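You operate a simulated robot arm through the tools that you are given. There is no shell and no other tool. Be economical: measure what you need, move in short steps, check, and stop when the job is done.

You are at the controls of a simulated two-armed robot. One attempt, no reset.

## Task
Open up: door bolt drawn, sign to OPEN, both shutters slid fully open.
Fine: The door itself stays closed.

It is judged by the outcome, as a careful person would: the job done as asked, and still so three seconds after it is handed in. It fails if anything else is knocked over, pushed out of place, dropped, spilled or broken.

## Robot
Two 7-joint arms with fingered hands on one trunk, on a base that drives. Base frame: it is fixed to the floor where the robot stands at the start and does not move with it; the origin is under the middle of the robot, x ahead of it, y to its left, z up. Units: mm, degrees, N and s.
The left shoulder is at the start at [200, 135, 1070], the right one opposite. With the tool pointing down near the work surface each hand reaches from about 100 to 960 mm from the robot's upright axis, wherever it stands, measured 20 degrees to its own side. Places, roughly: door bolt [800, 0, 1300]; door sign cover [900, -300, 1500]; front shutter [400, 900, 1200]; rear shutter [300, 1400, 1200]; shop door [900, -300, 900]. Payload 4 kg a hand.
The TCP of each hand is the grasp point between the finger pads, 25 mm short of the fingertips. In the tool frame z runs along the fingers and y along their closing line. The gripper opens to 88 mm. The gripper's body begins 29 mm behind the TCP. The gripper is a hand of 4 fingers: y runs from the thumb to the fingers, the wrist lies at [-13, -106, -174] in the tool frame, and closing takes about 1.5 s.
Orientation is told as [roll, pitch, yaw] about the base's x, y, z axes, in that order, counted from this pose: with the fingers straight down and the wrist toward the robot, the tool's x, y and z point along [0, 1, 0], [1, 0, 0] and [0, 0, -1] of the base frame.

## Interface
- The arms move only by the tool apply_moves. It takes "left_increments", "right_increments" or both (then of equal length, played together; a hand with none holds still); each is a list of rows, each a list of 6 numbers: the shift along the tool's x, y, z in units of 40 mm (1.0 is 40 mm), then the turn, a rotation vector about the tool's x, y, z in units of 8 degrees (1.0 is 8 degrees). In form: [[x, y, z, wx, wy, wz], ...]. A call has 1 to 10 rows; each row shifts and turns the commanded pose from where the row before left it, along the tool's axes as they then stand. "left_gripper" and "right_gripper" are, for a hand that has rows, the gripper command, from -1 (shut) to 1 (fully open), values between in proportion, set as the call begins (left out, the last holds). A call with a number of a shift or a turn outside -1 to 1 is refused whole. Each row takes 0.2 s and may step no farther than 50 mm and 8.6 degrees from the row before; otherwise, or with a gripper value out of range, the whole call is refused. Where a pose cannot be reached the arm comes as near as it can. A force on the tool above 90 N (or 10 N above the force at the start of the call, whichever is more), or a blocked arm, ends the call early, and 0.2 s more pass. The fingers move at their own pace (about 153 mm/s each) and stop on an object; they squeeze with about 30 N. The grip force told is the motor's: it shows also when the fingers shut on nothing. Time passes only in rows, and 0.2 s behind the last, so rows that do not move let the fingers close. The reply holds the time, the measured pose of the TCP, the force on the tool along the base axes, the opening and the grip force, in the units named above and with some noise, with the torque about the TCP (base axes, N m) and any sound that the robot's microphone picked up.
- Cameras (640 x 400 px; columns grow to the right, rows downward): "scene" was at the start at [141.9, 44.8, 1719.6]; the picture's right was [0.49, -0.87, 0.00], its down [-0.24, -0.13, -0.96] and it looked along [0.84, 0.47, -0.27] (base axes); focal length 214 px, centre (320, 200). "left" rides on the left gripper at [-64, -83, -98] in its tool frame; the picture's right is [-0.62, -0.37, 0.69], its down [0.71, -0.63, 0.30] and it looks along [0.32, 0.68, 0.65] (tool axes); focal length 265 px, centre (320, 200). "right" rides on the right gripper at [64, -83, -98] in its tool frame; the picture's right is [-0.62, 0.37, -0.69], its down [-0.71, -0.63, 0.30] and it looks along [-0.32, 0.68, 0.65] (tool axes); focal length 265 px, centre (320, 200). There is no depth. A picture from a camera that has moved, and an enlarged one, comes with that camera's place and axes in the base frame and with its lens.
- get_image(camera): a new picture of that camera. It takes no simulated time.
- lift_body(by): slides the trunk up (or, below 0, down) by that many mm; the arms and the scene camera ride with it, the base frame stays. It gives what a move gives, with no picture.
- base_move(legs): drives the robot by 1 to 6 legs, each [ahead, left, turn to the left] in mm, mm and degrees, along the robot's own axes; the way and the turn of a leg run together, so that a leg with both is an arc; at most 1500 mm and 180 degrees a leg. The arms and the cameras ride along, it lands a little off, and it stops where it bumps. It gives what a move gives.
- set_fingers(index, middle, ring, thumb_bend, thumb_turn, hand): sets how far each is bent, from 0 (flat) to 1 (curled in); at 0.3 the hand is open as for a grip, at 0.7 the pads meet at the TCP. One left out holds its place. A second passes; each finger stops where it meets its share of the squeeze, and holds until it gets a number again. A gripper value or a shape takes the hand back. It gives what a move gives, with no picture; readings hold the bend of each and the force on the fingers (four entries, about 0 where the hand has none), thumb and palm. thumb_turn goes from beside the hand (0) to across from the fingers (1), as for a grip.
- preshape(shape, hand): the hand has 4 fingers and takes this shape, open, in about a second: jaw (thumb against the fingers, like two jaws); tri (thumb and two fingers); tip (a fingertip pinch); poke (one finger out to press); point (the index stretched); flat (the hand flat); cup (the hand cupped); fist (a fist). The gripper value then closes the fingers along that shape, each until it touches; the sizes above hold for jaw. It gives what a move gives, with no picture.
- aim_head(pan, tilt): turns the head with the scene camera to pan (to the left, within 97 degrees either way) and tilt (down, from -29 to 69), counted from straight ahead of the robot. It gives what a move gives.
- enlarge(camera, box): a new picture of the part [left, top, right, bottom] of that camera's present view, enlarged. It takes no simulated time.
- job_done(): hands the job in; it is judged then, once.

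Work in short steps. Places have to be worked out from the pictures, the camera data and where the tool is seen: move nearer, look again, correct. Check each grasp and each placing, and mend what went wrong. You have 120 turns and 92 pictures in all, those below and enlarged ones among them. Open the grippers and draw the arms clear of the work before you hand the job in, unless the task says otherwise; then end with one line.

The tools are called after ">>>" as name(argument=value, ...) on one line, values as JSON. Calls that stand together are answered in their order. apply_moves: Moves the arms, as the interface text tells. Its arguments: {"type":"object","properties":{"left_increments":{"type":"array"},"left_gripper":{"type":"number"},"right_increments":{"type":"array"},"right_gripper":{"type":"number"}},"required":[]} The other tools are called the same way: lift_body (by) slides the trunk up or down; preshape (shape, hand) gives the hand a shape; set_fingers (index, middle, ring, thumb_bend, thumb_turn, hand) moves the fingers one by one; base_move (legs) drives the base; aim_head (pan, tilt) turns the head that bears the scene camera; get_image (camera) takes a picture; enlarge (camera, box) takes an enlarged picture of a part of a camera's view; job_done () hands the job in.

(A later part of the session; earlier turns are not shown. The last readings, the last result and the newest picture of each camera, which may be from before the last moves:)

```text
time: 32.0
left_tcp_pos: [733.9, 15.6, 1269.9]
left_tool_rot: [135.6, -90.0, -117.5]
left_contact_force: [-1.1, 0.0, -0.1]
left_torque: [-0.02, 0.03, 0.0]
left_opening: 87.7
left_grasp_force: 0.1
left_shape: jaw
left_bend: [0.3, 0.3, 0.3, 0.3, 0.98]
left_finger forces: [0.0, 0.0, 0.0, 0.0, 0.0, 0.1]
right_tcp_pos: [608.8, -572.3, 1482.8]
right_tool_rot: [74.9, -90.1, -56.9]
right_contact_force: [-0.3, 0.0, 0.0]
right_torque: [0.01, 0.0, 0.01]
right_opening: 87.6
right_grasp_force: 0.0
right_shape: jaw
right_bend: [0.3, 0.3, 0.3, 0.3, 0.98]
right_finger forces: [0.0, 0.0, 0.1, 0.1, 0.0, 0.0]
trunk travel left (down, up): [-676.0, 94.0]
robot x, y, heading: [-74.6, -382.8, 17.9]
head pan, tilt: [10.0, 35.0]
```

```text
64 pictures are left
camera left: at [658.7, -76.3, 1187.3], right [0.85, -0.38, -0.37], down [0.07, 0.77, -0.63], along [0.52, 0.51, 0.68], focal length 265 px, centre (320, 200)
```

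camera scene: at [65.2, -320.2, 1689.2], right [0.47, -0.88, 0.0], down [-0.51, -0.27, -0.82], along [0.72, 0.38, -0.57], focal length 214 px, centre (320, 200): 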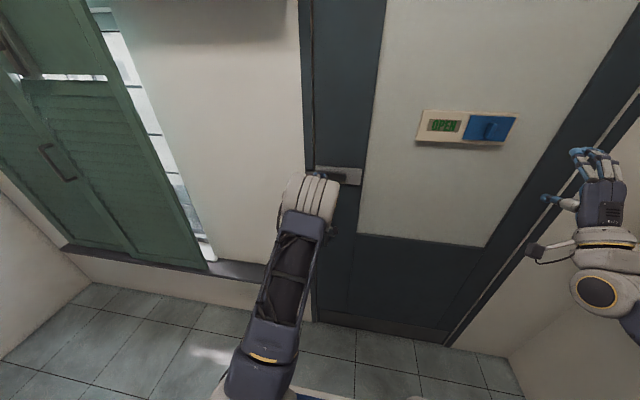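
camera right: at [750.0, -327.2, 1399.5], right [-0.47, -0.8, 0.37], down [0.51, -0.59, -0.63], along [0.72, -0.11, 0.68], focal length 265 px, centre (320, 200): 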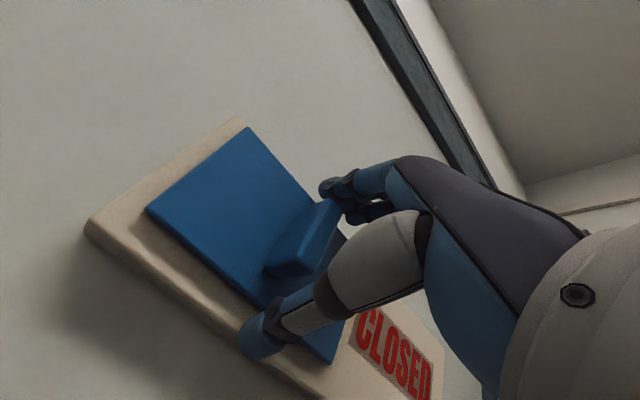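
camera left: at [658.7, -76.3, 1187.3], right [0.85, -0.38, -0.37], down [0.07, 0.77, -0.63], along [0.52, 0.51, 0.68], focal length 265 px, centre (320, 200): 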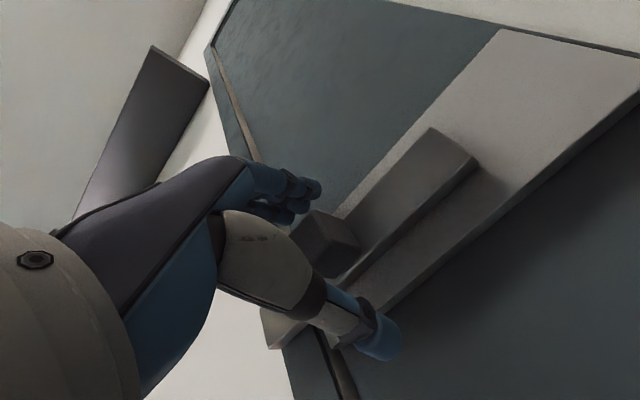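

The knob sits between fingers and thumb. I close on it.

>>> apply_moves(left_increments=[[0, 0, 0.1, 0, 0, 0], [0, 0, 0, 0, 0, 0], [0, 0, 0, 0, 0, 0], [0, 0, 0, 0, 0, 0], [0, 0, 0, 0, 0, 0], [0, 0, 0, 0, 0, 0], [0, 0, 0, 0, 0, 0], [0, 0, 0, 0, 0, 0]], left_gripper=-1)

>>> get_image(camera="left")

```text
time: 33.8
left_tcp_pos: [738.1, 15.5, 1271.1]
left_tool_rot: [150.9, -89.9, -133.0]
left_contact_force: [0.4, 0.4, 0.6]
left_torque: [0.11, 0.01, 0.01]
left_opening: 24.8
left_grasp_force: 30.0
left_shape: jaw
left_bend: [0.74, 0.56, 0.54, 0.74, 1.0]
left_finger forces: [15.1, 8.4, 3.8, 0.1, 26.8, 0.0]
right_tcp_pos: [608.6, -572.4, 1482.6]
right_tool_rot: [44.6, -90.1, -26.6]
right_contact_force: [0.5, 0.3, -0.7]
right_torque: [0.0, 0.03, 0.03]
right_opening: 87.7
right_grasp_force: 0.1
right_shape: jaw
right_bend: [0.3, 0.3, 0.3, 0.3, 0.98]
right_finger forces: [0.0, 0.1, 0.0, 0.0, 0.0, 0.1]
trunk travel left (down, up): [-676.0, 94.0]
robot x, y, heading: [-71.2, -378.5, 18.0]
head pan, tilt: [10.0, 35.0]
```

```text
63 pictures are left
camera left: at [662.6, -75.6, 1187.9], right [0.85, -0.38, -0.37], down [0.07, 0.77, -0.63], along [0.52, 0.51, 0.68], focal length 265 px, centre (320, 200)
```

left: 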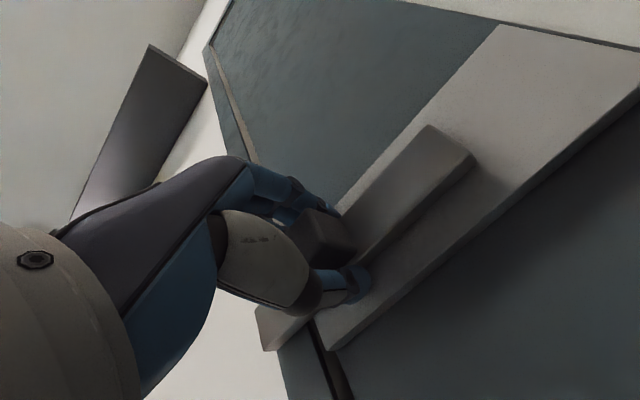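

The knob is held (24.8 mm opening, 30 N). I draw the bolt right in small steps.

>>> apply_moves(left_increments=[[-0.2, 0, 0, 0, 0, 0], [-0.2, 0, 0, 0, 0, 0], [-0.2, 0, 0, 0, 0, 0], [-0.2, 0, 0, 0, 0, 0], [-0.2, 0, 0, 0, 0, 0]])

>>> get_image(camera="left")

```text
time: 35.0
left_tcp_pos: [751.6, -23.9, 1271.4]
left_tool_rot: [163.6, -90.1, -145.9]
left_contact_force: [-0.7, -1.2, 0.5]
left_torque: [0.09, 0.02, -0.04]
left_opening: 24.7
left_grasp_force: 30.0
left_shape: jaw
left_bend: [0.74, 0.56, 0.54, 0.74, 1.0]
left_finger forces: [15.3, 8.5, 3.9, 0.0, 27.2, 0.0]
right_tcp_pos: [608.7, -571.7, 1482.8]
right_tool_rot: [59.6, -90.0, -41.5]
right_contact_force: [-0.1, -0.4, -0.1]
right_torque: [0.01, -0.02, 0.02]
right_opening: 87.4
right_grasp_force: 0.1
right_shape: jaw
right_bend: [0.3, 0.3, 0.3, 0.3, 0.98]
right_finger forces: [0.0, 0.0, 0.0, 0.0, 0.0, 0.0]
trunk travel left (down, up): [-676.0, 94.0]
robot x, y, heading: [-63.7, -382.5, 18.0]
head pan, tilt: [10.0, 35.0]
```

```text
62 pictures are left
camera left: at [675.7, -114.9, 1188.0], right [0.85, -0.38, -0.37], down [0.07, 0.77, -0.63], along [0.52, 0.51, 0.68], focal length 265 px, centre (320, 200)
```

left: 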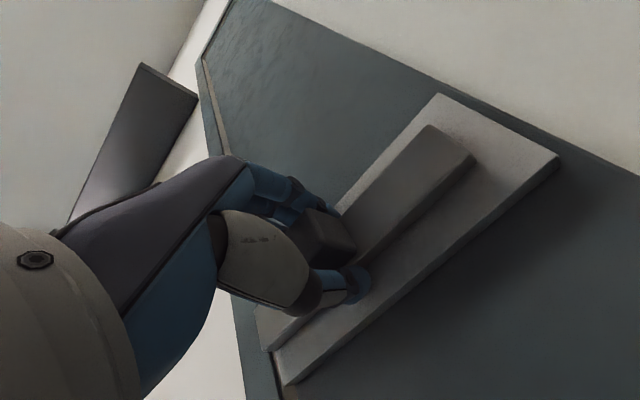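

The bolt moves with the hand (plate slid past by 40 mm). I continue in small steps until the stop.

>>> apply_moves(left_increments=[[-0.2, 0, 0, 0, 0, 0], [-0.2, 0, 0, 0, 0, 0], [-0.2, 0, 0, 0, 0, 0], [-0.2, 0, 0, 0, 0, 0]])

>>> get_image(camera="left")

```text
time: 36.0
left_tcp_pos: [756.9, -43.2, 1270.9]
left_tool_rot: [-147.2, -90.0, 166.1]
left_contact_force: [-9.6, 36.0, -1.1]
left_torque: [-0.27, -0.22, 0.56]
left_opening: 23.1
left_grasp_force: 30.3
left_shape: jaw
left_bend: [0.74, 0.56, 0.54, 0.72, 1.0]
left_finger forces: [15.4, 8.6, 4.2, 0.0, 29.2, 0.0]
right_tcp_pos: [608.2, -570.0, 1483.1]
right_tool_rot: [-78.7, -89.9, 96.8]
right_contact_force: [-1.0, 0.3, -0.2]
right_torque: [0.03, 0.0, -0.03]
right_opening: 87.5
right_grasp_force: 0.1
right_shape: jaw
right_bend: [0.3, 0.3, 0.3, 0.3, 0.98]
right_finger forces: [0.0, 0.0, 0.0, 0.1, 0.0, 0.0]
trunk travel left (down, up): [-676.0, 94.0]
robot x, y, heading: [-65.7, -377.7, 17.8]
head pan, tilt: [10.0, 35.0]
```

```text
61 pictures are left
camera left: at [683.9, -136.0, 1187.9], right [0.86, -0.36, -0.37], down [0.06, 0.77, -0.63], along [0.51, 0.52, 0.68], focal length 265 px, centre (320, 200)
```

left: 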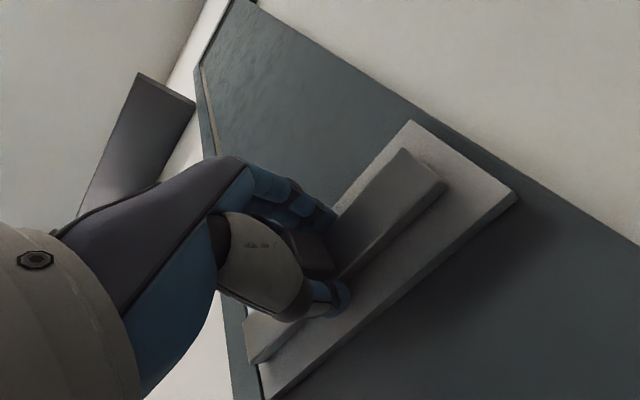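

A stop is reached (36 N). I relieve slightly, release, and pull straight back to look.

>>> apply_moves(left_increments=[[0.25, 0, 0, 0, 0, 0], [0, 0, 0, 0, 0, 0]])

>>> apply_moves(left_increments=[[0, 0, 0, 0, 0, 0], [0, 0, 0, 0, 0, 0], [0, 0, 0, 0, 0, 0], [0, 0, 0, 0, 0, 0], [0, 0, 0, 0, 0, 0], [0, 0, -0.5, 0, 0, 0], [0, 0, -1, 0, 0, 0], [0, 0, -1, 0, 0, 0], [0, 0, -1, 0, 0, 0]], left_gripper=1)

>>> get_image(camera="left")

```text
time: 36.6
left_tcp_pos: [755.7, -42.5, 1272.0]
left_tool_rot: [-115.4, -89.9, 133.6]
left_contact_force: [-5.6, 19.1, -1.4]
left_torque: [-0.14, -0.12, 0.34]
left_opening: 23.1
left_grasp_force: 29.9
left_shape: jaw
left_bend: [0.74, 0.56, 0.54, 0.72, 1.0]
left_finger forces: [15.1, 8.4, 3.9, 0.0, 28.4, 0.0]
right_tcp_pos: [608.7, -570.8, 1483.0]
right_tool_rot: [-65.3, -90.1, 83.2]
right_contact_force: [-0.3, -0.5, 1.0]
right_torque: [0.0, -0.01, 0.0]
right_opening: 87.6
right_grasp_force: 0.0
right_shape: jaw
right_bend: [0.3, 0.3, 0.3, 0.3, 0.98]
right_finger forces: [0.0, 0.1, 0.0, 0.1, 0.0, 0.0]
trunk travel left (down, up): [-676.0, 94.0]
robot x, y, heading: [-70.3, -379.6, 18.1]
head pan, tilt: [10.0, 35.0]
```

```text
time: 38.6
left_tcp_pos: [623.8, -84.8, 1271.6]
left_tool_rot: [132.2, -90.0, -114.4]
left_contact_force: [0.2, -0.1, -0.5]
left_torque: [-0.03, 0.01, -0.02]
left_opening: 87.6
left_grasp_force: 0.0
left_shape: jaw
left_bend: [0.3, 0.3, 0.3, 0.3, 0.98]
left_finger forces: [0.0, 0.1, 0.0, 0.0, 0.1, 0.1]
right_tcp_pos: [610.1, -571.0, 1482.4]
right_tool_rot: [23.3, -89.8, -5.3]
right_contact_force: [-0.2, -0.1, 0.4]
right_torque: [-0.04, -0.04, -0.03]
right_opening: 87.7
right_grasp_force: 0.0
right_shape: jaw
right_bend: [0.3, 0.3, 0.3, 0.3, 0.98]
right_finger forces: [0.0, 0.0, 0.0, 0.1, 0.0, 0.1]
trunk travel left (down, up): [-676.0, 94.0]
robot x, y, heading: [-71.2, -382.3, 18.2]
head pan, tilt: [10.0, 35.0]
```

```text
60 pictures are left
camera left: at [549.7, -176.8, 1188.1], right [0.85, -0.38, -0.37], down [0.07, 0.77, -0.63], along [0.52, 0.51, 0.68], focal length 265 px, centre (320, 200)
```

left: 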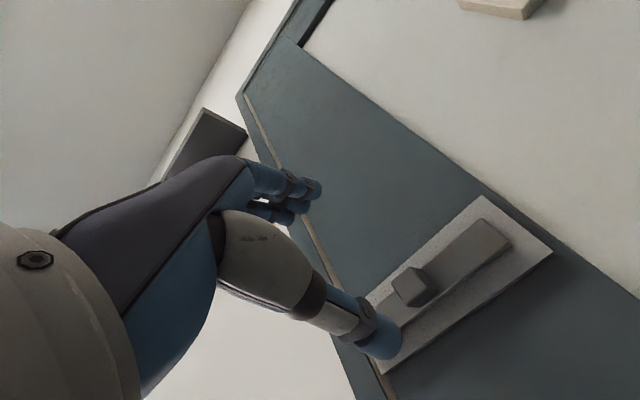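

The bolt looks drawn about 60 mm. I move the left hand left so the head can confirm.

>>> apply_moves(left_increments=[[0.9, 0, -0.4, 0, 0, 0], [0.9, 0, -0.4, 0, 0, 0], [0.9, 0, -0.4, 0, 0, 0], [0.9, 0, 0, 0, 0, 0], [0.9, 0, 0, 0, 0, 0], [0.9, 0, 0, 0, 0, 0], [0.9, 0, 0, 0, 0, 0]])

>>> get_image(camera="scene")

>>> enlarge(camera="scene", box=[270, 130, 390, 230])

```text
time: 40.2
left_tcp_pos: [499.5, 138.1, 1271.6]
left_tool_rot: [170.9, -89.9, -153.1]
left_contact_force: [-0.5, 0.3, 0.6]
left_torque: [-0.02, -0.01, 0.01]
left_opening: 87.8
left_grasp_force: 0.1
left_shape: jaw
left_bend: [0.3, 0.3, 0.3, 0.3, 0.98]
left_finger forces: [0.0, 0.0, 0.1, 0.2, 0.1, 0.0]
right_tcp_pos: [608.7, -572.9, 1482.9]
right_tool_rot: [68.9, -90.1, -50.9]
right_contact_force: [-0.1, -0.5, 0.6]
right_torque: [0.04, 0.02, 0.0]
right_opening: 87.4
right_grasp_force: 0.1
right_shape: jaw
right_bend: [0.3, 0.3, 0.3, 0.3, 0.98]
right_finger forces: [0.0, 0.0, 0.1, 0.0, 0.0, 0.1]
trunk travel left (down, up): [-676.0, 94.0]
robot x, y, heading: [-71.0, -381.0, 17.9]
head pan, tilt: [10.0, 35.0]
```

```text
59 pictures are left
camera scene: at [65.5, -320.6, 1689.2], right [0.47, -0.88, 0.0], down [-0.51, -0.27, -0.82], along [0.72, 0.38, -0.57], focal length 214 px, centre (320, 200)
```

scene: 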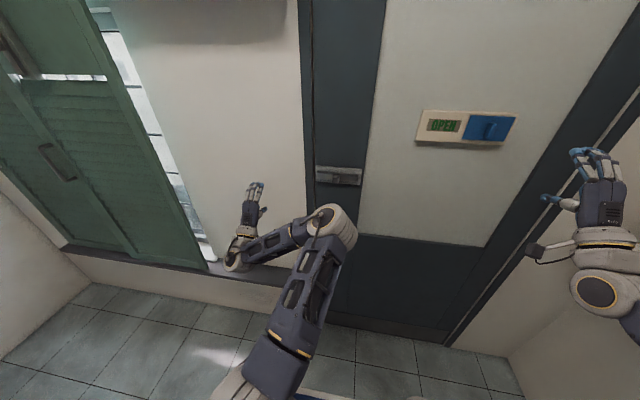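

```text
4.00 times, centred on (330, 180) of scene
camera zoom: at [65.5, -320.6, 1689.2], right [0.47, -0.88, 0.0], down [-0.51, -0.27, -0.82], along [0.72, 0.38, -0.57], focal length 858 px, centre (280, 280)
```

zoom: 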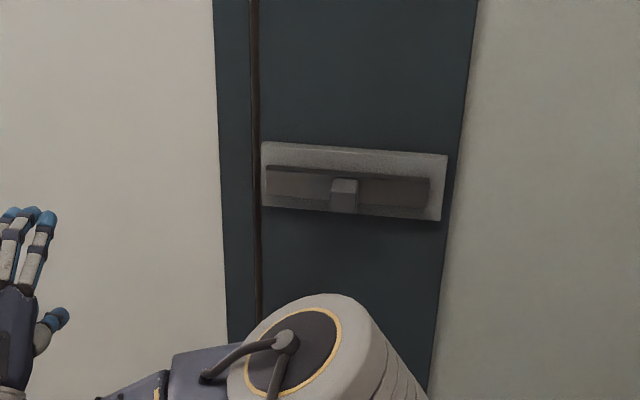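

The bolt is fully on the door plate, clear of the frame. Now I look at the shutters.

>>> aim_head(pan=45, tilt=15)

>>> get_image(camera="scene")

>>> enlarge(camera="scene", box=[160, 60, 400, 260])

```text
time: 41.2
left_tcp_pos: [499.4, 138.4, 1272.0]
left_tool_rot: [155.0, -89.9, -137.0]
left_contact_force: [0.2, -0.6, -0.2]
left_torque: [-0.03, -0.01, 0.02]
left_opening: 87.8
left_grasp_force: 0.1
left_shape: jaw
left_bend: [0.3, 0.3, 0.3, 0.3, 0.98]
left_finger forces: [0.0, 0.1, 0.0, 0.0, 0.1, 0.0]
right_tcp_pos: [609.4, -571.7, 1483.7]
right_tool_rot: [42.0, -90.0, -24.0]
right_contact_force: [-0.2, 1.7, -0.1]
right_torque: [0.01, 0.0, 0.01]
right_opening: 87.5
right_grasp_force: 0.1
right_shape: jaw
right_bend: [0.3, 0.3, 0.3, 0.3, 0.98]
right_finger forces: [0.0, 0.1, 0.0, 0.0, 0.0, 0.0]
trunk travel left (down, up): [-676.0, 94.0]
robot x, y, heading: [-69.1, -380.4, 18.1]
head pan, tilt: [45.0, 15.0]
```

```text
57 pictures are left
camera scene: at [30.2, -278.2, 1721.1], right [0.89, -0.46, 0.0], down [-0.12, -0.23, -0.97], along [0.44, 0.86, -0.26], focal length 214 px, centre (320, 200)
```

scene: 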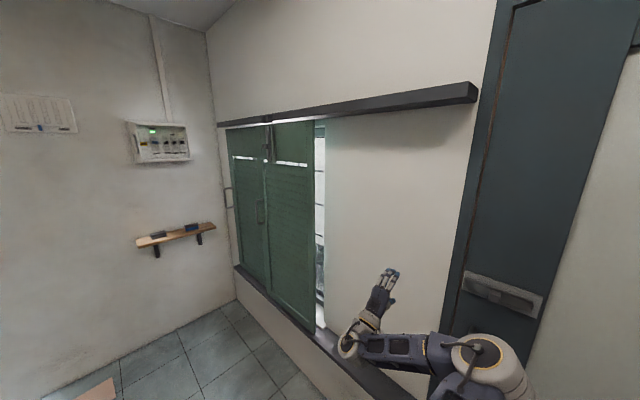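

```text
2.00 times, centred on (280, 160) of scene
camera zoom: at [30.2, -278.2, 1721.1], right [0.89, -0.46, 0.0], down [-0.12, -0.23, -0.97], along [0.44, 0.86, -0.26], focal length 429 px, centre (400, 280)
```

zoom: 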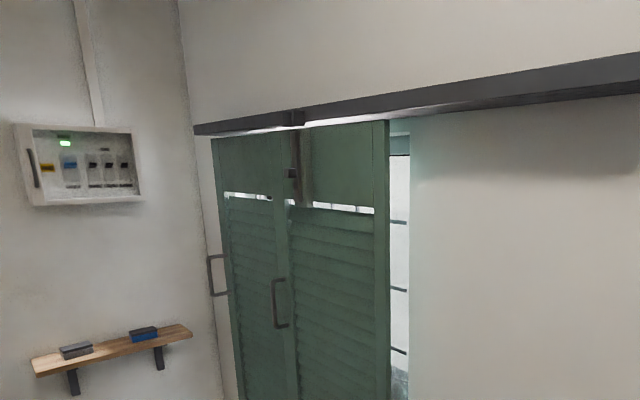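

Both shutters have their handles at the left edge and there's a rail over the bare wall to the right, so they slide right. Front handle approx v≈1100 along the wall, z≈1231. I drive left along the wall, in two steps.

>>> base_move(legs=[[0, 700, 0]])

>>> aim_head(pan=60, tilt=35)

>>> get_image(camera="scene")

```text
time: 44.1
left_tcp_pos: [342.0, 636.3, 1270.5]
left_tool_rot: [158.2, -90.0, -140.7]
left_contact_force: [-0.4, 0.4, -0.9]
left_torque: [0.0, 0.0, -0.01]
left_opening: 88.0
left_grasp_force: 0.0
left_shape: jaw
left_bend: [0.3, 0.3, 0.3, 0.3, 0.98]
left_finger forces: [0.0, 0.0, 0.0, 0.0, 0.1, 0.0]
right_tcp_pos: [446.0, -72.2, 1483.7]
right_tool_rot: [-70.6, -90.0, 88.2]
right_contact_force: [-1.0, -0.2, -0.5]
right_torque: [0.02, -0.03, 0.0]
right_opening: 87.8
right_grasp_force: 0.1
right_shape: jaw
right_bend: [0.3, 0.3, 0.3, 0.3, 0.98]
right_finger forces: [0.0, 0.1, 0.0, 0.0, 0.0, 0.1]
trunk travel left (down, up): [-676.0, 94.0]
robot x, y, heading: [-232.7, 126.1, 17.7]
head pan, tilt: [45.0, 15.0]
stopped in leg 1: the robot was blocked; the commanded pose is now the measured one
```

```text
time: 44.9
left_tcp_pos: [340.4, 636.7, 1269.9]
left_tool_rot: [151.5, -89.9, -133.9]
left_contact_force: [-0.3, 0.2, 0.2]
left_torque: [0.01, 0.0, 0.02]
left_opening: 87.6
left_grasp_force: 0.0
left_shape: jaw
left_bend: [0.3, 0.3, 0.3, 0.3, 0.98]
left_finger forces: [0.0, 0.0, 0.1, 0.0, 0.1, 0.0]
right_tcp_pos: [447.4, -74.4, 1482.9]
right_tool_rot: [25.8, -90.0, -8.3]
right_contact_force: [0.0, -0.8, -0.5]
right_torque: [0.0, -0.01, 0.01]
right_opening: 87.7
right_grasp_force: 0.1
right_shape: jaw
right_bend: [0.3, 0.3, 0.3, 0.3, 0.98]
right_finger forces: [0.1, 0.0, 0.1, 0.0, 0.0, 0.0]
trunk travel left (down, up): [-676.0, 94.0]
robot x, y, heading: [-231.7, 123.8, 17.8]
head pan, tilt: [60.0, 35.0]
```

```text
55 pictures are left
camera scene: at [-154.5, 226.3, 1689.2], right [0.98, -0.22, 0.0], down [-0.12, -0.56, -0.82], along [0.18, 0.8, -0.57], focal length 214 px, centre (320, 200)
```

scene: 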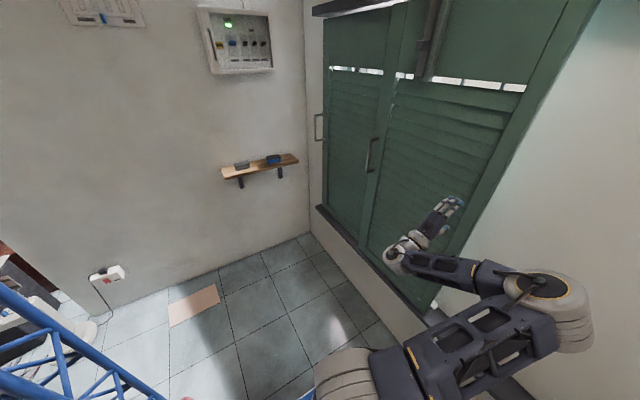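

The base was blocked on the left. I look down to see by what.

>>> aim_head(pan=97, tilt=60)

>>> get_image(camera="scene")

>>> aim_head(pan=97, tilt=25)

>>> get_image(camera="scene")

```text
time: 45.9
left_tcp_pos: [339.9, 636.7, 1271.2]
left_tool_rot: [151.5, -89.9, -133.9]
left_contact_force: [0.4, -0.3, -0.1]
left_torque: [-0.01, -0.01, 0.01]
left_opening: 87.8
left_grasp_force: 0.0
left_shape: jaw
left_bend: [0.3, 0.3, 0.3, 0.3, 0.98]
left_finger forces: [0.0, 0.0, 0.0, 0.0, 0.1, 0.1]
right_tcp_pos: [446.4, -74.8, 1482.6]
right_tool_rot: [15.0, -89.9, 2.5]
right_contact_force: [-0.4, -0.5, 0.2]
right_torque: [-0.02, 0.01, -0.02]
right_opening: 87.8
right_grasp_force: 0.1
right_shape: jaw
right_bend: [0.3, 0.3, 0.3, 0.3, 0.98]
right_finger forces: [0.0, 0.0, 0.1, 0.0, 0.0, 0.0]
trunk travel left (down, up): [-676.0, 94.0]
robot x, y, heading: [-232.4, 125.5, 17.7]
head pan, tilt: [97.0, 60.0]
```

```text
54 pictures are left
camera scene: at [-201.2, 200.9, 1654.9], right [0.91, 0.42, 0.0], down [0.36, -0.79, -0.5], along [-0.21, 0.46, -0.87], focal length 214 px, centre (320, 200)
```

scene: 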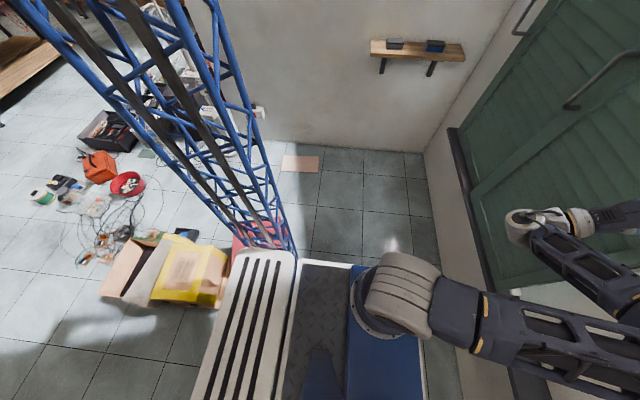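

```text
time: 47.0
left_tcp_pos: [340.8, 637.6, 1270.3]
left_tool_rot: [151.5, -89.8, -133.9]
left_contact_force: [0.5, 0.4, 0.2]
left_torque: [0.01, -0.05, 0.01]
left_opening: 87.7
left_grasp_force: 0.1
left_shape: jaw
left_bend: [0.3, 0.3, 0.3, 0.3, 0.98]
left_finger forces: [0.0, 0.0, 0.0, 0.0, 0.0, 0.1]
right_tcp_pos: [446.7, -74.7, 1483.5]
right_tool_rot: [10.8, -90.0, 6.9]
right_contact_force: [0.4, -0.2, -0.1]
right_torque: [0.01, -0.03, 0.0]
right_opening: 87.6
right_grasp_force: 0.0
right_shape: jaw
right_bend: [0.3, 0.3, 0.3, 0.3, 0.98]
right_finger forces: [0.0, 0.1, 0.0, 0.0, 0.1, 0.1]
trunk travel left (down, up): [-676.0, 94.0]
robot x, y, heading: [-228.6, 126.5, 17.3]
head pan, tilt: [97.0, 25.0]
```

```text
53 pictures are left
camera scene: at [-211.8, 224.0, 1704.8], right [0.91, 0.42, 0.0], down [0.18, -0.38, -0.91], along [-0.38, 0.82, -0.42], focal length 214 px, centre (320, 200)
```

scene: 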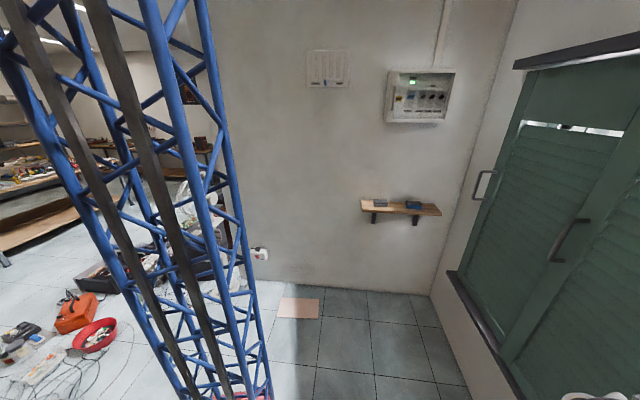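

Items lie on the floor behind-left (boxes, cables); I enlarge to see the object the base is touching.

>>> aim_head(pan=97, tilt=65)

>>> enlarge(camera="scene", box=[80, 150, 440, 375])

```text
time: 48.0
left_tcp_pos: [341.5, 636.0, 1270.0]
left_tool_rot: [151.2, -89.8, -133.5]
left_contact_force: [-0.4, 0.2, -0.9]
left_torque: [0.04, 0.02, 0.0]
left_opening: 87.6
left_grasp_force: 0.0
left_shape: jaw
left_bend: [0.3, 0.3, 0.3, 0.3, 0.98]
left_finger forces: [0.0, 0.1, 0.1, 0.0, 0.1, 0.1]
right_tcp_pos: [445.7, -73.6, 1482.8]
right_tool_rot: [17.2, -90.0, 0.5]
right_contact_force: [-0.2, 0.7, -0.5]
right_torque: [0.0, 0.0, -0.02]
right_opening: 87.9
right_grasp_force: 0.1
right_shape: jaw
right_bend: [0.3, 0.3, 0.3, 0.3, 0.98]
right_finger forces: [0.0, 0.0, 0.0, 0.0, 0.0, 0.0]
trunk travel left (down, up): [-676.0, 94.0]
robot x, y, heading: [-233.2, 120.6, 17.6]
head pan, tilt: [97.0, 65.0]
```

```text
1.78 times, centred on (260, 262) of scene
camera zoom: at [-198.7, 195.5, 1649.3], right [0.91, 0.42, 0.0], down [0.38, -0.82, -0.42], along [-0.18, 0.38, -0.91], focal length 381 px, centre (427, 89)
```

zoom: 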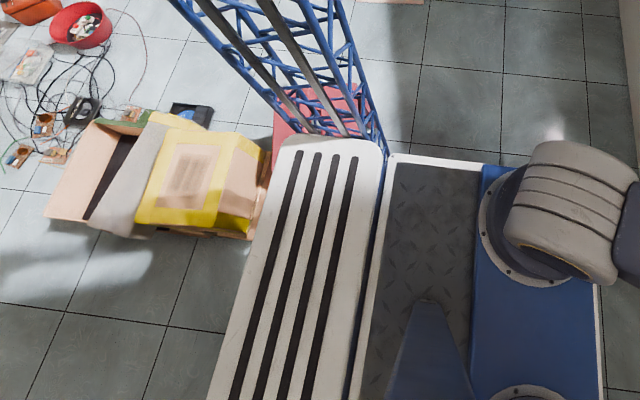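

The base touches near a red box on the floor at the left rear; I'll stay away from it. Plan: go right/forward, tuck the right arm, turn the robot left 90° so that it faces along the wall, and pull the handles with the right arm while reversing. First tuck the right hand.

>>> apply_moves(right_increments=[[0.5, 0, -0.8, 0, 0, 0], [0.5, 0, -0.8, 0, 0, 0], [0.5, 0, -0.8, 0, 0, 0], [0.5, 0, -0.8, 0, 0, 0], [0.5, 0, -0.6, 0, 0, 0], [0.5, 0, 0, 0, 0, 0]])

>>> base_move(legs=[[0, -190, 0], [100, 0, 0]])

>>> aim_head(pan=97, tilt=50)

>>> get_image(camera="scene")

```text
time: 49.6
left_tcp_pos: [349.7, 636.2, 1263.4]
left_tool_rot: [16.0, -89.5, 1.4]
left_contact_force: [-0.7, 0.1, -0.3]
left_torque: [0.03, 0.01, 0.03]
left_opening: 87.6
left_grasp_force: 0.0
left_shape: jaw
left_bend: [0.3, 0.3, 0.3, 0.3, 0.98]
left_finger forces: [0.0, 0.1, 0.0, 0.0, 0.1, 0.1]
right_tcp_pos: [309.6, 4.9, 1500.9]
right_tool_rot: [-8.7, -88.2, 32.4]
right_contact_force: [0.0, -0.3, 0.6]
right_torque: [0.0, -0.03, 0.04]
right_opening: 87.9
right_grasp_force: 0.1
right_shape: jaw
right_bend: [0.3, 0.3, 0.3, 0.3, 0.98]
right_finger forces: [0.0, 0.0, 0.0, 0.0, 0.1, 0.1]
right hand out of reach, approached as far as the arm can: row 4, 5, 6
trunk travel left (down, up): [-676.0, 94.0]
robot x, y, heading: [-231.0, 124.6, 17.7]
head pan, tilt: [97.0, 65.0]
stopped in row 6 (right hand): the arm was blocked; the commanded pose is now the measured one
```

```text
time: 51.9
left_tcp_pos: [504.1, 484.1, 1265.5]
left_tool_rot: [10.9, -89.6, 6.8]
left_contact_force: [0.7, 0.4, -0.6]
left_torque: [-0.05, 0.03, 0.0]
left_opening: 87.4
left_grasp_force: 0.1
left_shape: jaw
left_bend: [0.3, 0.3, 0.3, 0.3, 0.98]
left_finger forces: [0.0, 0.0, 0.1, 0.1, 0.1, 0.0]
right_tcp_pos: [461.9, -148.2, 1505.0]
right_tool_rot: [-7.7, -88.5, 31.4]
right_contact_force: [-0.8, 0.0, 0.2]
right_torque: [0.04, 0.0, -0.01]
right_opening: 87.5
right_grasp_force: 0.0
right_shape: jaw
right_bend: [0.3, 0.3, 0.3, 0.3, 0.98]
right_finger forces: [0.1, 0.0, 0.0, 0.1, 0.0, 0.1]
trunk travel left (down, up): [-676.0, 94.0]
robot x, y, heading: [-77.7, -29.3, 17.7]
head pan, tilt: [97.0, 65.0]
```

```text
time: 52.7
left_tcp_pos: [501.4, 482.5, 1269.4]
left_tool_rot: [32.7, -89.7, -15.2]
left_contact_force: [-0.7, -0.7, 0.2]
left_torque: [0.02, -0.04, -0.01]
left_opening: 87.9
left_grasp_force: 0.1
left_shape: jaw
left_bend: [0.3, 0.3, 0.3, 0.3, 0.98]
left_finger forces: [0.0, 0.0, 0.0, 0.1, 0.1, 0.0]
right_tcp_pos: [456.2, -146.9, 1507.5]
right_tool_rot: [-10.7, -88.5, 34.8]
right_contact_force: [0.4, 0.0, -0.5]
right_torque: [0.01, -0.02, 0.02]
right_opening: 87.8
right_grasp_force: 0.1
right_shape: jaw
right_bend: [0.3, 0.3, 0.3, 0.3, 0.98]
right_finger forces: [0.0, 0.1, 0.0, 0.1, 0.1, 0.0]
trunk travel left (down, up): [-676.0, 94.0]
robot x, y, heading: [-79.9, -31.7, 17.8]
head pan, tilt: [97.0, 50.0]
```

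```text
51 pictures are left
camera scene: at [-45.0, 55.6, 1668.5], right [0.91, 0.42, 0.0], down [0.32, -0.7, -0.64], along [-0.27, 0.58, -0.77], focal length 214 px, centre (320, 200)
```

scene: 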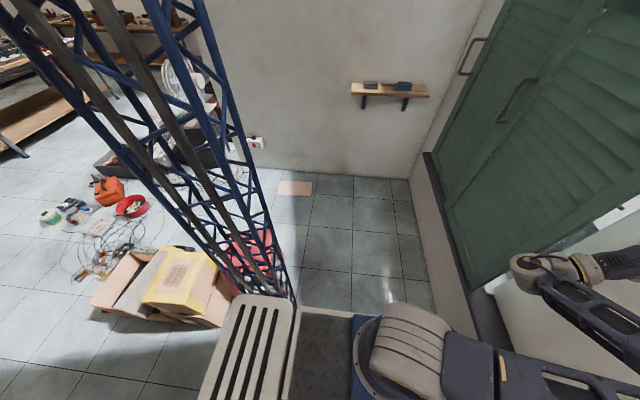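

All upright. Clearances for a 90° left turn look fine from here; I turn.

>>> base_move(legs=[[0, 0, 90]])

>>> aim_head(pan=-40, tilt=25)

>>> get_image(camera="scene")

```text
time: 56.9
left_tcp_pos: [-588.2, 548.6, 1266.5]
left_tool_rot: [19.7, -89.6, 87.5]
left_contact_force: [0.1, 0.2, 0.5]
left_torque: [0.0, 0.02, 0.0]
left_opening: 87.7
left_grasp_force: 0.1
left_shape: jaw
left_bend: [0.3, 0.3, 0.3, 0.3, 0.98]
left_finger forces: [0.0, 0.0, 0.0, 0.1, 0.0, 0.0]
right_tcp_pos: [40.2, 503.2, 1506.8]
right_tool_rot: [-13.1, -88.4, 127.2]
right_contact_force: [-0.1, -0.6, 0.3]
right_torque: [0.01, -0.02, 0.01]
right_opening: 87.6
right_grasp_force: 0.1
right_shape: jaw
right_bend: [0.3, 0.3, 0.3, 0.3, 0.98]
right_finger forces: [0.0, 0.1, 0.1, 0.1, 0.0, 0.0]
trunk travel left (down, up): [-676.0, 94.0]
robot x, y, heading: [-75.8, -31.8, 107.2]
head pan, tilt: [97.0, 50.0]
```

```text
time: 59.1
left_tcp_pos: [-589.4, 548.6, 1267.5]
left_tool_rot: [11.4, -89.8, 95.8]
left_contact_force: [-0.5, -1.0, 0.6]
left_torque: [-0.01, 0.01, 0.0]
left_opening: 87.8
left_grasp_force: 0.1
left_shape: jaw
left_bend: [0.3, 0.3, 0.3, 0.3, 0.98]
left_finger forces: [0.0, 0.0, 0.1, 0.0, 0.0, 0.0]
right_tcp_pos: [38.3, 503.6, 1507.0]
right_tool_rot: [-15.0, -88.4, 129.2]
right_contact_force: [0.8, 0.0, 0.7]
right_torque: [-0.01, 0.0, 0.0]
right_opening: 87.8
right_grasp_force: 0.0
right_shape: jaw
right_bend: [0.3, 0.3, 0.3, 0.3, 0.98]
right_finger forces: [0.0, 0.0, 0.1, 0.0, 0.0, 0.0]
trunk travel left (down, up): [-676.0, 94.0]
robot x, y, heading: [-78.7, -33.9, 107.1]
head pan, tilt: [-40.0, 25.0]
```

```text
50 pictures are left
camera scene: at [-61.2, 117.4, 1704.3], right [0.92, -0.38, 0.0], down [-0.16, -0.39, -0.9], along [0.35, 0.83, -0.43], focal length 214 px, centre (320, 200)
```

scene: 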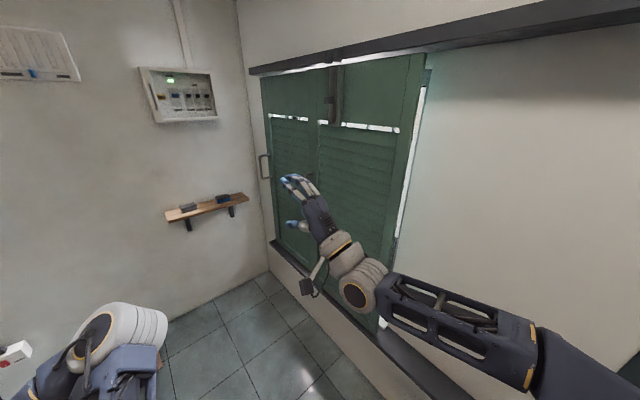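

Now I extend and reorient the right hand so that the fingers point right (to the wall) with the closing line along the wall.

>>> apply_moves(right_increments=[[-0.5, -0.6, 0.6, 0, 0, 0], [-0.5, -0.6, 0.6, 0, 0, 0], [-0.5, -0.6, 0.6, 0, 0, 0], [-0.5, -0.6, 0.6, 0, 0, 0], [-0.5, -0.6, 0.6, 0, 0, 0], [0, -0.6, 0, 0, 0, 0], [0, -0.6, 0, 0, 0, 0]])

>>> apply_moves(right_increments=[[0, 0, 0, 0.577, -0.577, -0.577], [0, 0, 0, 0.577, -0.577, -0.577], [0, 0, 0, 0.577, -0.577, -0.577], [0, 0, 0, 0.577, -0.577, -0.577], [0, 0, 0, 0.577, -0.577, -0.577], [0, 0, 0, 0.577, -0.577, -0.577], [0, 0, 0, 0.577, -0.577, -0.577], [0, 0, 0, 0.577, -0.577, -0.577]])

>>> apply_moves(right_increments=[[0, 0, 0, 0.577, -0.577, -0.577], [0, 0, 0, 0.577, -0.577, -0.577], [0, 0, 0, 0.577, -0.577, -0.577], [0, 0, 0, 0.577, -0.577, -0.577], [0, 0, 0, 0.577, -0.577, -0.577], [0, 0, 0, 0.577, -0.577, -0.577], [0, 0, 0, 0.577, -0.577, -0.577]])

>>> get_image(camera="scene")

```text
time: 60.7
left_tcp_pos: [-588.4, 544.0, 1271.7]
left_tool_rot: [157.7, -89.9, -50.3]
left_contact_force: [0.5, 0.0, 0.6]
left_torque: [0.03, 0.03, 0.02]
left_opening: 87.7
left_grasp_force: 0.2
left_shape: jaw
left_bend: [0.3, 0.3, 0.3, 0.3, 0.98]
left_finger forces: [0.0, 0.0, 0.1, 0.0, 0.1, 0.0]
right_tcp_pos: [85.3, 644.2, 1338.5]
right_tool_rot: [-22.7, -88.7, 136.6]
right_contact_force: [0.2, -0.2, -0.5]
right_torque: [0.02, -0.01, 0.0]
right_opening: 87.8
right_grasp_force: 0.0
right_shape: jaw
right_bend: [0.3, 0.3, 0.3, 0.3, 0.98]
right_finger forces: [0.1, 0.0, 0.0, 0.0, 0.0, 0.0]
trunk travel left (down, up): [-676.0, 94.0]
robot x, y, heading: [-79.3, -30.7, 107.4]
head pan, tilt: [-40.0, 25.0]
```

```text
time: 62.5
left_tcp_pos: [-588.0, 543.5, 1270.7]
left_tool_rot: [142.0, -89.9, -34.8]
left_contact_force: [0.1, 1.6, 0.1]
left_torque: [0.0, -0.01, 0.01]
left_opening: 87.6
left_grasp_force: 0.0
left_shape: jaw
left_bend: [0.3, 0.3, 0.3, 0.3, 0.98]
left_finger forces: [0.0, 0.1, 0.1, 0.0, 0.0, 0.0]
right_tcp_pos: [87.0, 645.4, 1338.4]
right_tool_rot: [-64.7, -37.4, 138.9]
right_contact_force: [-0.3, -0.2, 0.0]
right_torque: [0.03, 0.01, 0.04]
right_opening: 87.8
right_grasp_force: 0.1
right_shape: jaw
right_bend: [0.3, 0.3, 0.3, 0.3, 0.98]
right_finger forces: [0.0, 0.0, 0.0, 0.0, 0.0, 0.1]
trunk travel left (down, up): [-676.0, 94.0]
robot x, y, heading: [-73.6, -29.2, 107.2]
head pan, tilt: [-40.0, 25.0]
```

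```text
time: 64.1
left_tcp_pos: [-587.3, 543.6, 1270.4]
left_tool_rot: [152.0, -89.9, -44.8]
left_contact_force: [0.1, -0.1, 0.2]
left_torque: [0.02, 0.02, -0.01]
left_opening: 87.8
left_grasp_force: 0.0
left_shape: jaw
left_bend: [0.3, 0.3, 0.3, 0.3, 0.98]
left_finger forces: [0.0, 0.1, 0.1, 0.0, 0.1, 0.0]
right_tcp_pos: [85.6, 644.9, 1338.1]
right_tool_rot: [-90.6, 1.3, 113.7]
right_contact_force: [-0.4, 0.2, 0.4]
right_torque: [-0.03, 0.03, 0.04]
right_opening: 87.7
right_grasp_force: 0.1
right_shape: jaw
right_bend: [0.3, 0.3, 0.3, 0.3, 0.98]
right_finger forces: [0.0, 0.1, 0.0, 0.0, 0.0, 0.0]
trunk travel left (down, up): [-676.0, 94.0]
robot x, y, heading: [-74.0, -25.3, 107.6]
head pan, tilt: [-40.0, 25.0]
```

```text
49 pictures are left
camera scene: at [-59.4, 110.3, 1704.9], right [0.92, -0.39, 0.0], down [-0.16, -0.39, -0.91], along [0.35, 0.84, -0.42], focal length 214 px, centre (320, 200)
```

scene: 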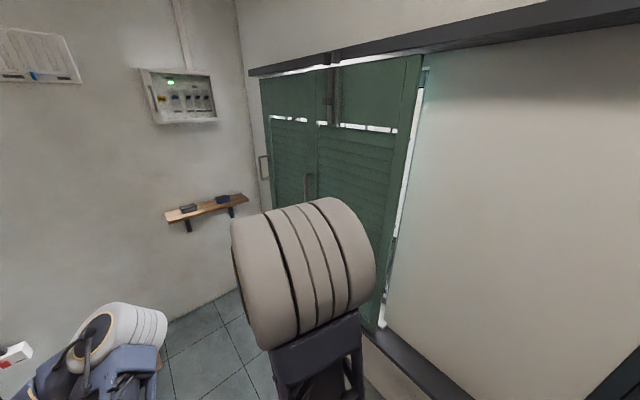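

The hand now points toward the wall (yaw about 6° off, to be fixed). I drive 200 mm toward the wall and 350 mm ahead along it, then use the hand camera.

>>> base_move(legs=[[350, 0, 0.5], [0, -200, 0]])

>>> apply_moves(right_increments=[[0.5, 0, 0, 0.7, 0, 0], [0.5, 0, 0, 0, 0, 0], [0.5, 0, 0, 0, 0, 0]])

>>> get_image(camera="right")

>>> get_image(camera="scene")

```text
time: 65.7
left_tcp_pos: [-650.3, 728.6, 1270.5]
left_tool_rot: [137.2, -89.9, -29.6]
left_contact_force: [0.5, 0.0, 0.6]
left_torque: [0.01, -0.01, 0.0]
left_opening: 87.7
left_grasp_force: 0.1
left_shape: jaw
left_bend: [0.3, 0.3, 0.3, 0.3, 0.98]
left_finger forces: [0.1, 0.0, 0.0, 0.0, 0.0, 0.0]
right_tcp_pos: [22.6, 833.6, 1338.4]
right_tool_rot: [-90.4, 1.3, 114.2]
right_contact_force: [0.1, -0.5, 0.8]
right_torque: [0.03, 0.0, -0.02]
right_opening: 87.8
right_grasp_force: 0.1
right_shape: jaw
right_bend: [0.3, 0.3, 0.3, 0.3, 0.98]
right_finger forces: [0.0, 0.0, 0.1, 0.1, 0.0, 0.1]
trunk travel left (down, up): [-676.0, 94.0]
robot x, y, heading: [-135.9, 156.0, 107.5]
head pan, tilt: [-40.0, 25.0]
stopped in leg 1: the robot was blocked; the commanded pose is now the measured one
```

```text
time: 66.5
left_tcp_pos: [-651.4, 728.8, 1270.8]
left_tool_rot: [148.4, -90.1, -40.9]
left_contact_force: [0.0, -0.7, -0.6]
left_torque: [0.0, 0.02, 0.01]
left_opening: 87.6
left_grasp_force: 0.1
left_shape: jaw
left_bend: [0.3, 0.3, 0.3, 0.3, 0.98]
left_finger forces: [0.0, 0.0, 0.1, 0.1, 0.0, 0.1]
right_tcp_pos: [25.8, 831.0, 1279.0]
right_tool_rot: [-90.6, 1.2, 108.6]
right_contact_force: [0.4, -0.8, -0.5]
right_torque: [0.0, -0.01, 0.03]
right_opening: 87.5
right_grasp_force: 0.0
right_shape: jaw
right_bend: [0.3, 0.3, 0.3, 0.3, 0.98]
right_finger forces: [0.0, 0.0, 0.1, 0.1, 0.0, 0.0]
trunk travel left (down, up): [-676.0, 94.0]
robot x, y, heading: [-136.0, 153.4, 107.7]
head pan, tilt: [-40.0, 25.0]
```

```text
48 pictures are left
camera right: at [-41.3, 719.2, 1214.9], right [-0.78, 0.14, 0.61], down [0.48, -0.49, 0.73], along [0.4, 0.86, 0.32], focal length 265 px, centre (320, 200)
```

right: 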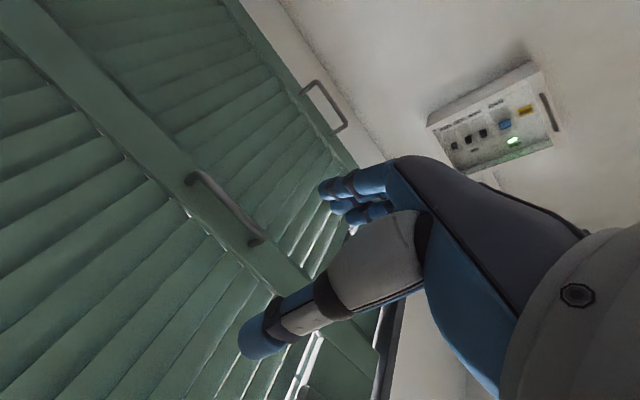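

```text
47 pictures are left
camera scene: at [-119.3, 298.0, 1704.9], right [0.92, -0.38, 0.0], down [-0.16, -0.39, -0.91], along [0.35, 0.84, -0.42], focal length 214 px, centre (320, 200)
```

scene: 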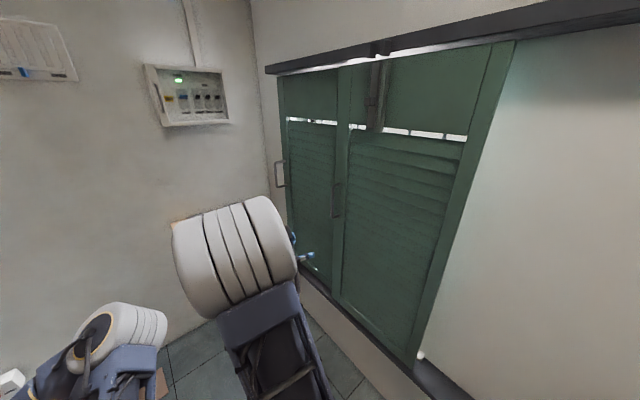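

The base is stopped again by the box side, so I go toward the wall first, then ahead. The front handle triangulates to about [314, 1128, 1277].

>>> base_move(legs=[[0, -190, 0], [170, 0, 0]])

>>> get_image(camera="right")

>>> get_image(camera="scene")

```text
time: 69.1
left_tcp_pos: [-517.0, 952.0, 1270.5]
left_tool_rot: [148.4, -90.0, -41.2]
left_contact_force: [0.5, 0.3, -0.4]
left_torque: [0.0, 0.03, 0.03]
left_opening: 87.7
left_grasp_force: 0.0
left_shape: jaw
left_bend: [0.3, 0.3, 0.3, 0.3, 0.98]
left_finger forces: [0.0, 0.0, 0.1, 0.1, 0.0, 0.0]
right_tcp_pos: [159.1, 1050.5, 1278.5]
right_tool_rot: [-90.6, 1.2, 108.3]
right_contact_force: [-0.7, 0.7, 0.1]
right_torque: [-0.02, 0.01, 0.01]
right_opening: 88.2
right_grasp_force: 0.0
right_shape: jaw
right_bend: [0.3, 0.3, 0.3, 0.3, 0.98]
right_finger forces: [0.1, 0.1, 0.0, 0.0, 0.0, 0.1]
trunk travel left (down, up): [-676.0, 94.0]
robot x, y, heading: [-4.6, 379.6, 107.2]
head pan, tilt: [-40.0, 25.0]
```

```text
46 pictures are left
camera right: at [92.0, 938.4, 1215.0], right [-0.78, 0.14, 0.6], down [0.47, -0.49, 0.73], along [0.4, 0.86, 0.32], focal length 265 px, centre (320, 200)
```

right: 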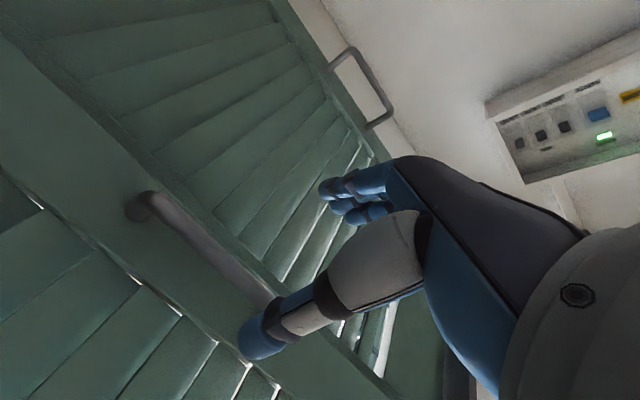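

```text
45 pictures are left
camera scene: at [11.6, 517.8, 1704.9], right [0.92, -0.39, 0.0], down [-0.16, -0.39, -0.91], along [0.35, 0.84, -0.42], focal length 214 px, centre (320, 200)
```

scene: 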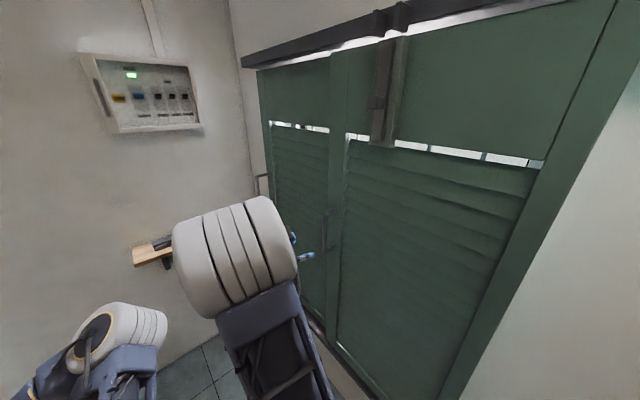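

The handle bar is at about u 645, v 970, z 1198–1355 (base ≈[317, 1123]). I shift 18 mm along the wall and advance 125 mm, then check.

>>> apply_moves(right_increments=[[0, 0.22, 0.8, 0, 0, 0], [0, 0.22, 0.8, 0, 0, 0], [0, 0, 0.8, 0, 0, 0], [0, 0, 0.7, 0, 0, 0]])

>>> get_image(camera="right")

```text
time: 70.1
left_tcp_pos: [-517.6, 951.5, 1270.7]
left_tool_rot: [157.7, -90.0, -50.4]
left_contact_force: [0.1, 0.0, -0.4]
left_torque: [-0.03, -0.02, -0.01]
left_opening: 87.5
left_grasp_force: 0.1
left_shape: jaw
left_bend: [0.3, 0.3, 0.3, 0.3, 0.98]
left_finger forces: [0.0, 0.0, 0.1, 0.0, 0.0, 0.0]
right_tcp_pos: [271.0, 1105.4, 1278.1]
right_tool_rot: [-90.5, 1.3, 108.3]
right_contact_force: [0.5, 0.5, -0.1]
right_torque: [-0.01, 0.0, 0.01]
right_opening: 87.7
right_grasp_force: 0.0
right_shape: jaw
right_bend: [0.3, 0.3, 0.3, 0.3, 0.98]
right_finger forces: [0.0, 0.1, 0.0, 0.0, 0.0, 0.0]
trunk travel left (down, up): [-676.0, 94.0]
robot x, y, heading: [-4.8, 373.8, 107.5]
head pan, tilt: [-40.0, 25.0]
```

```text
44 pictures are left
camera right: at [204.6, 993.3, 1215.2], right [-0.78, 0.14, 0.6], down [0.48, -0.49, 0.73], along [0.4, 0.86, 0.32], focal length 265 px, centre (320, 200)
```

right: 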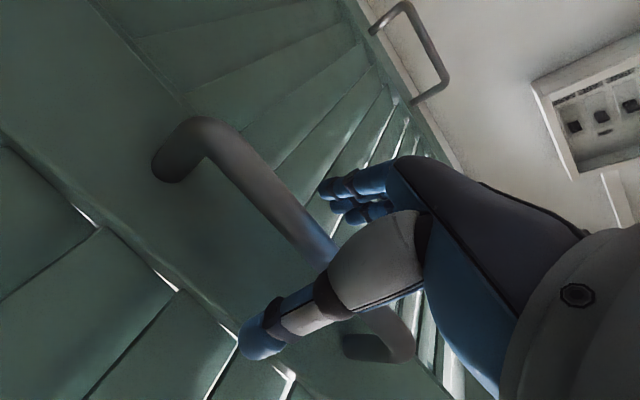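

The bar passes between fingers and thumb, about at TCP depth (u≈608). I advance 10 mm and close.

>>> apply_moves(right_increments=[[0, 0, 0.3, 0, 0, 0], [0, 0, 0, 0, 0, 0], [0, 0, 0, 0, 0, 0], [0, 0, 0, 0, 0, 0], [0, 0, 0, 0, 0, 0], [0, 0, 0, 0, 0, 0], [0, 0, 0, 0, 0, 0], [0, 0, 0, 0, 0, 0]], right_gripper=-1)

>>> get_image(camera="right")

```text
time: 71.9
left_tcp_pos: [-517.1, 950.5, 1270.2]
left_tool_rot: [154.4, -89.9, -47.0]
left_contact_force: [0.2, 0.1, 0.2]
left_torque: [0.01, 0.02, 0.01]
left_opening: 87.8
left_grasp_force: 0.0
left_shape: jaw
left_bend: [0.3, 0.3, 0.3, 0.3, 0.98]
left_finger forces: [0.0, 0.0, 0.1, 0.0, 0.1, 0.1]
right_tcp_pos: [285.4, 1106.9, 1278.9]
right_tool_rot: [-90.6, 1.2, 108.1]
right_contact_force: [14.5, -18.9, 0.3]
right_torque: [-0.03, -0.01, 0.52]
right_opening: 7.0
right_grasp_force: 30.2
right_shape: jaw
right_bend: [0.73, 0.7, 0.7, 0.82, 1.0]
right_finger forces: [0.0, 0.0, 0.1, 0.0, 23.7, 0.0]
trunk travel left (down, up): [-676.0, 94.0]
robot x, y, heading: [-7.8, 378.3, 107.2]
head pan, tilt: [-40.0, 25.0]
```

```text
43 pictures are left
camera right: at [216.9, 996.3, 1215.3], right [-0.78, 0.14, 0.61], down [0.47, -0.49, 0.73], along [0.4, 0.86, 0.32], focal length 265 px, centre (320, 200)
```

right: 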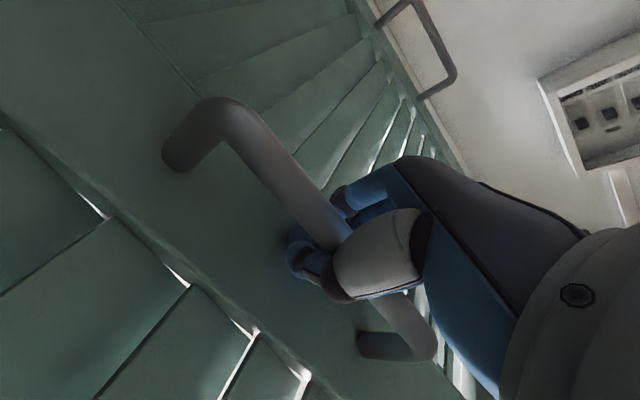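

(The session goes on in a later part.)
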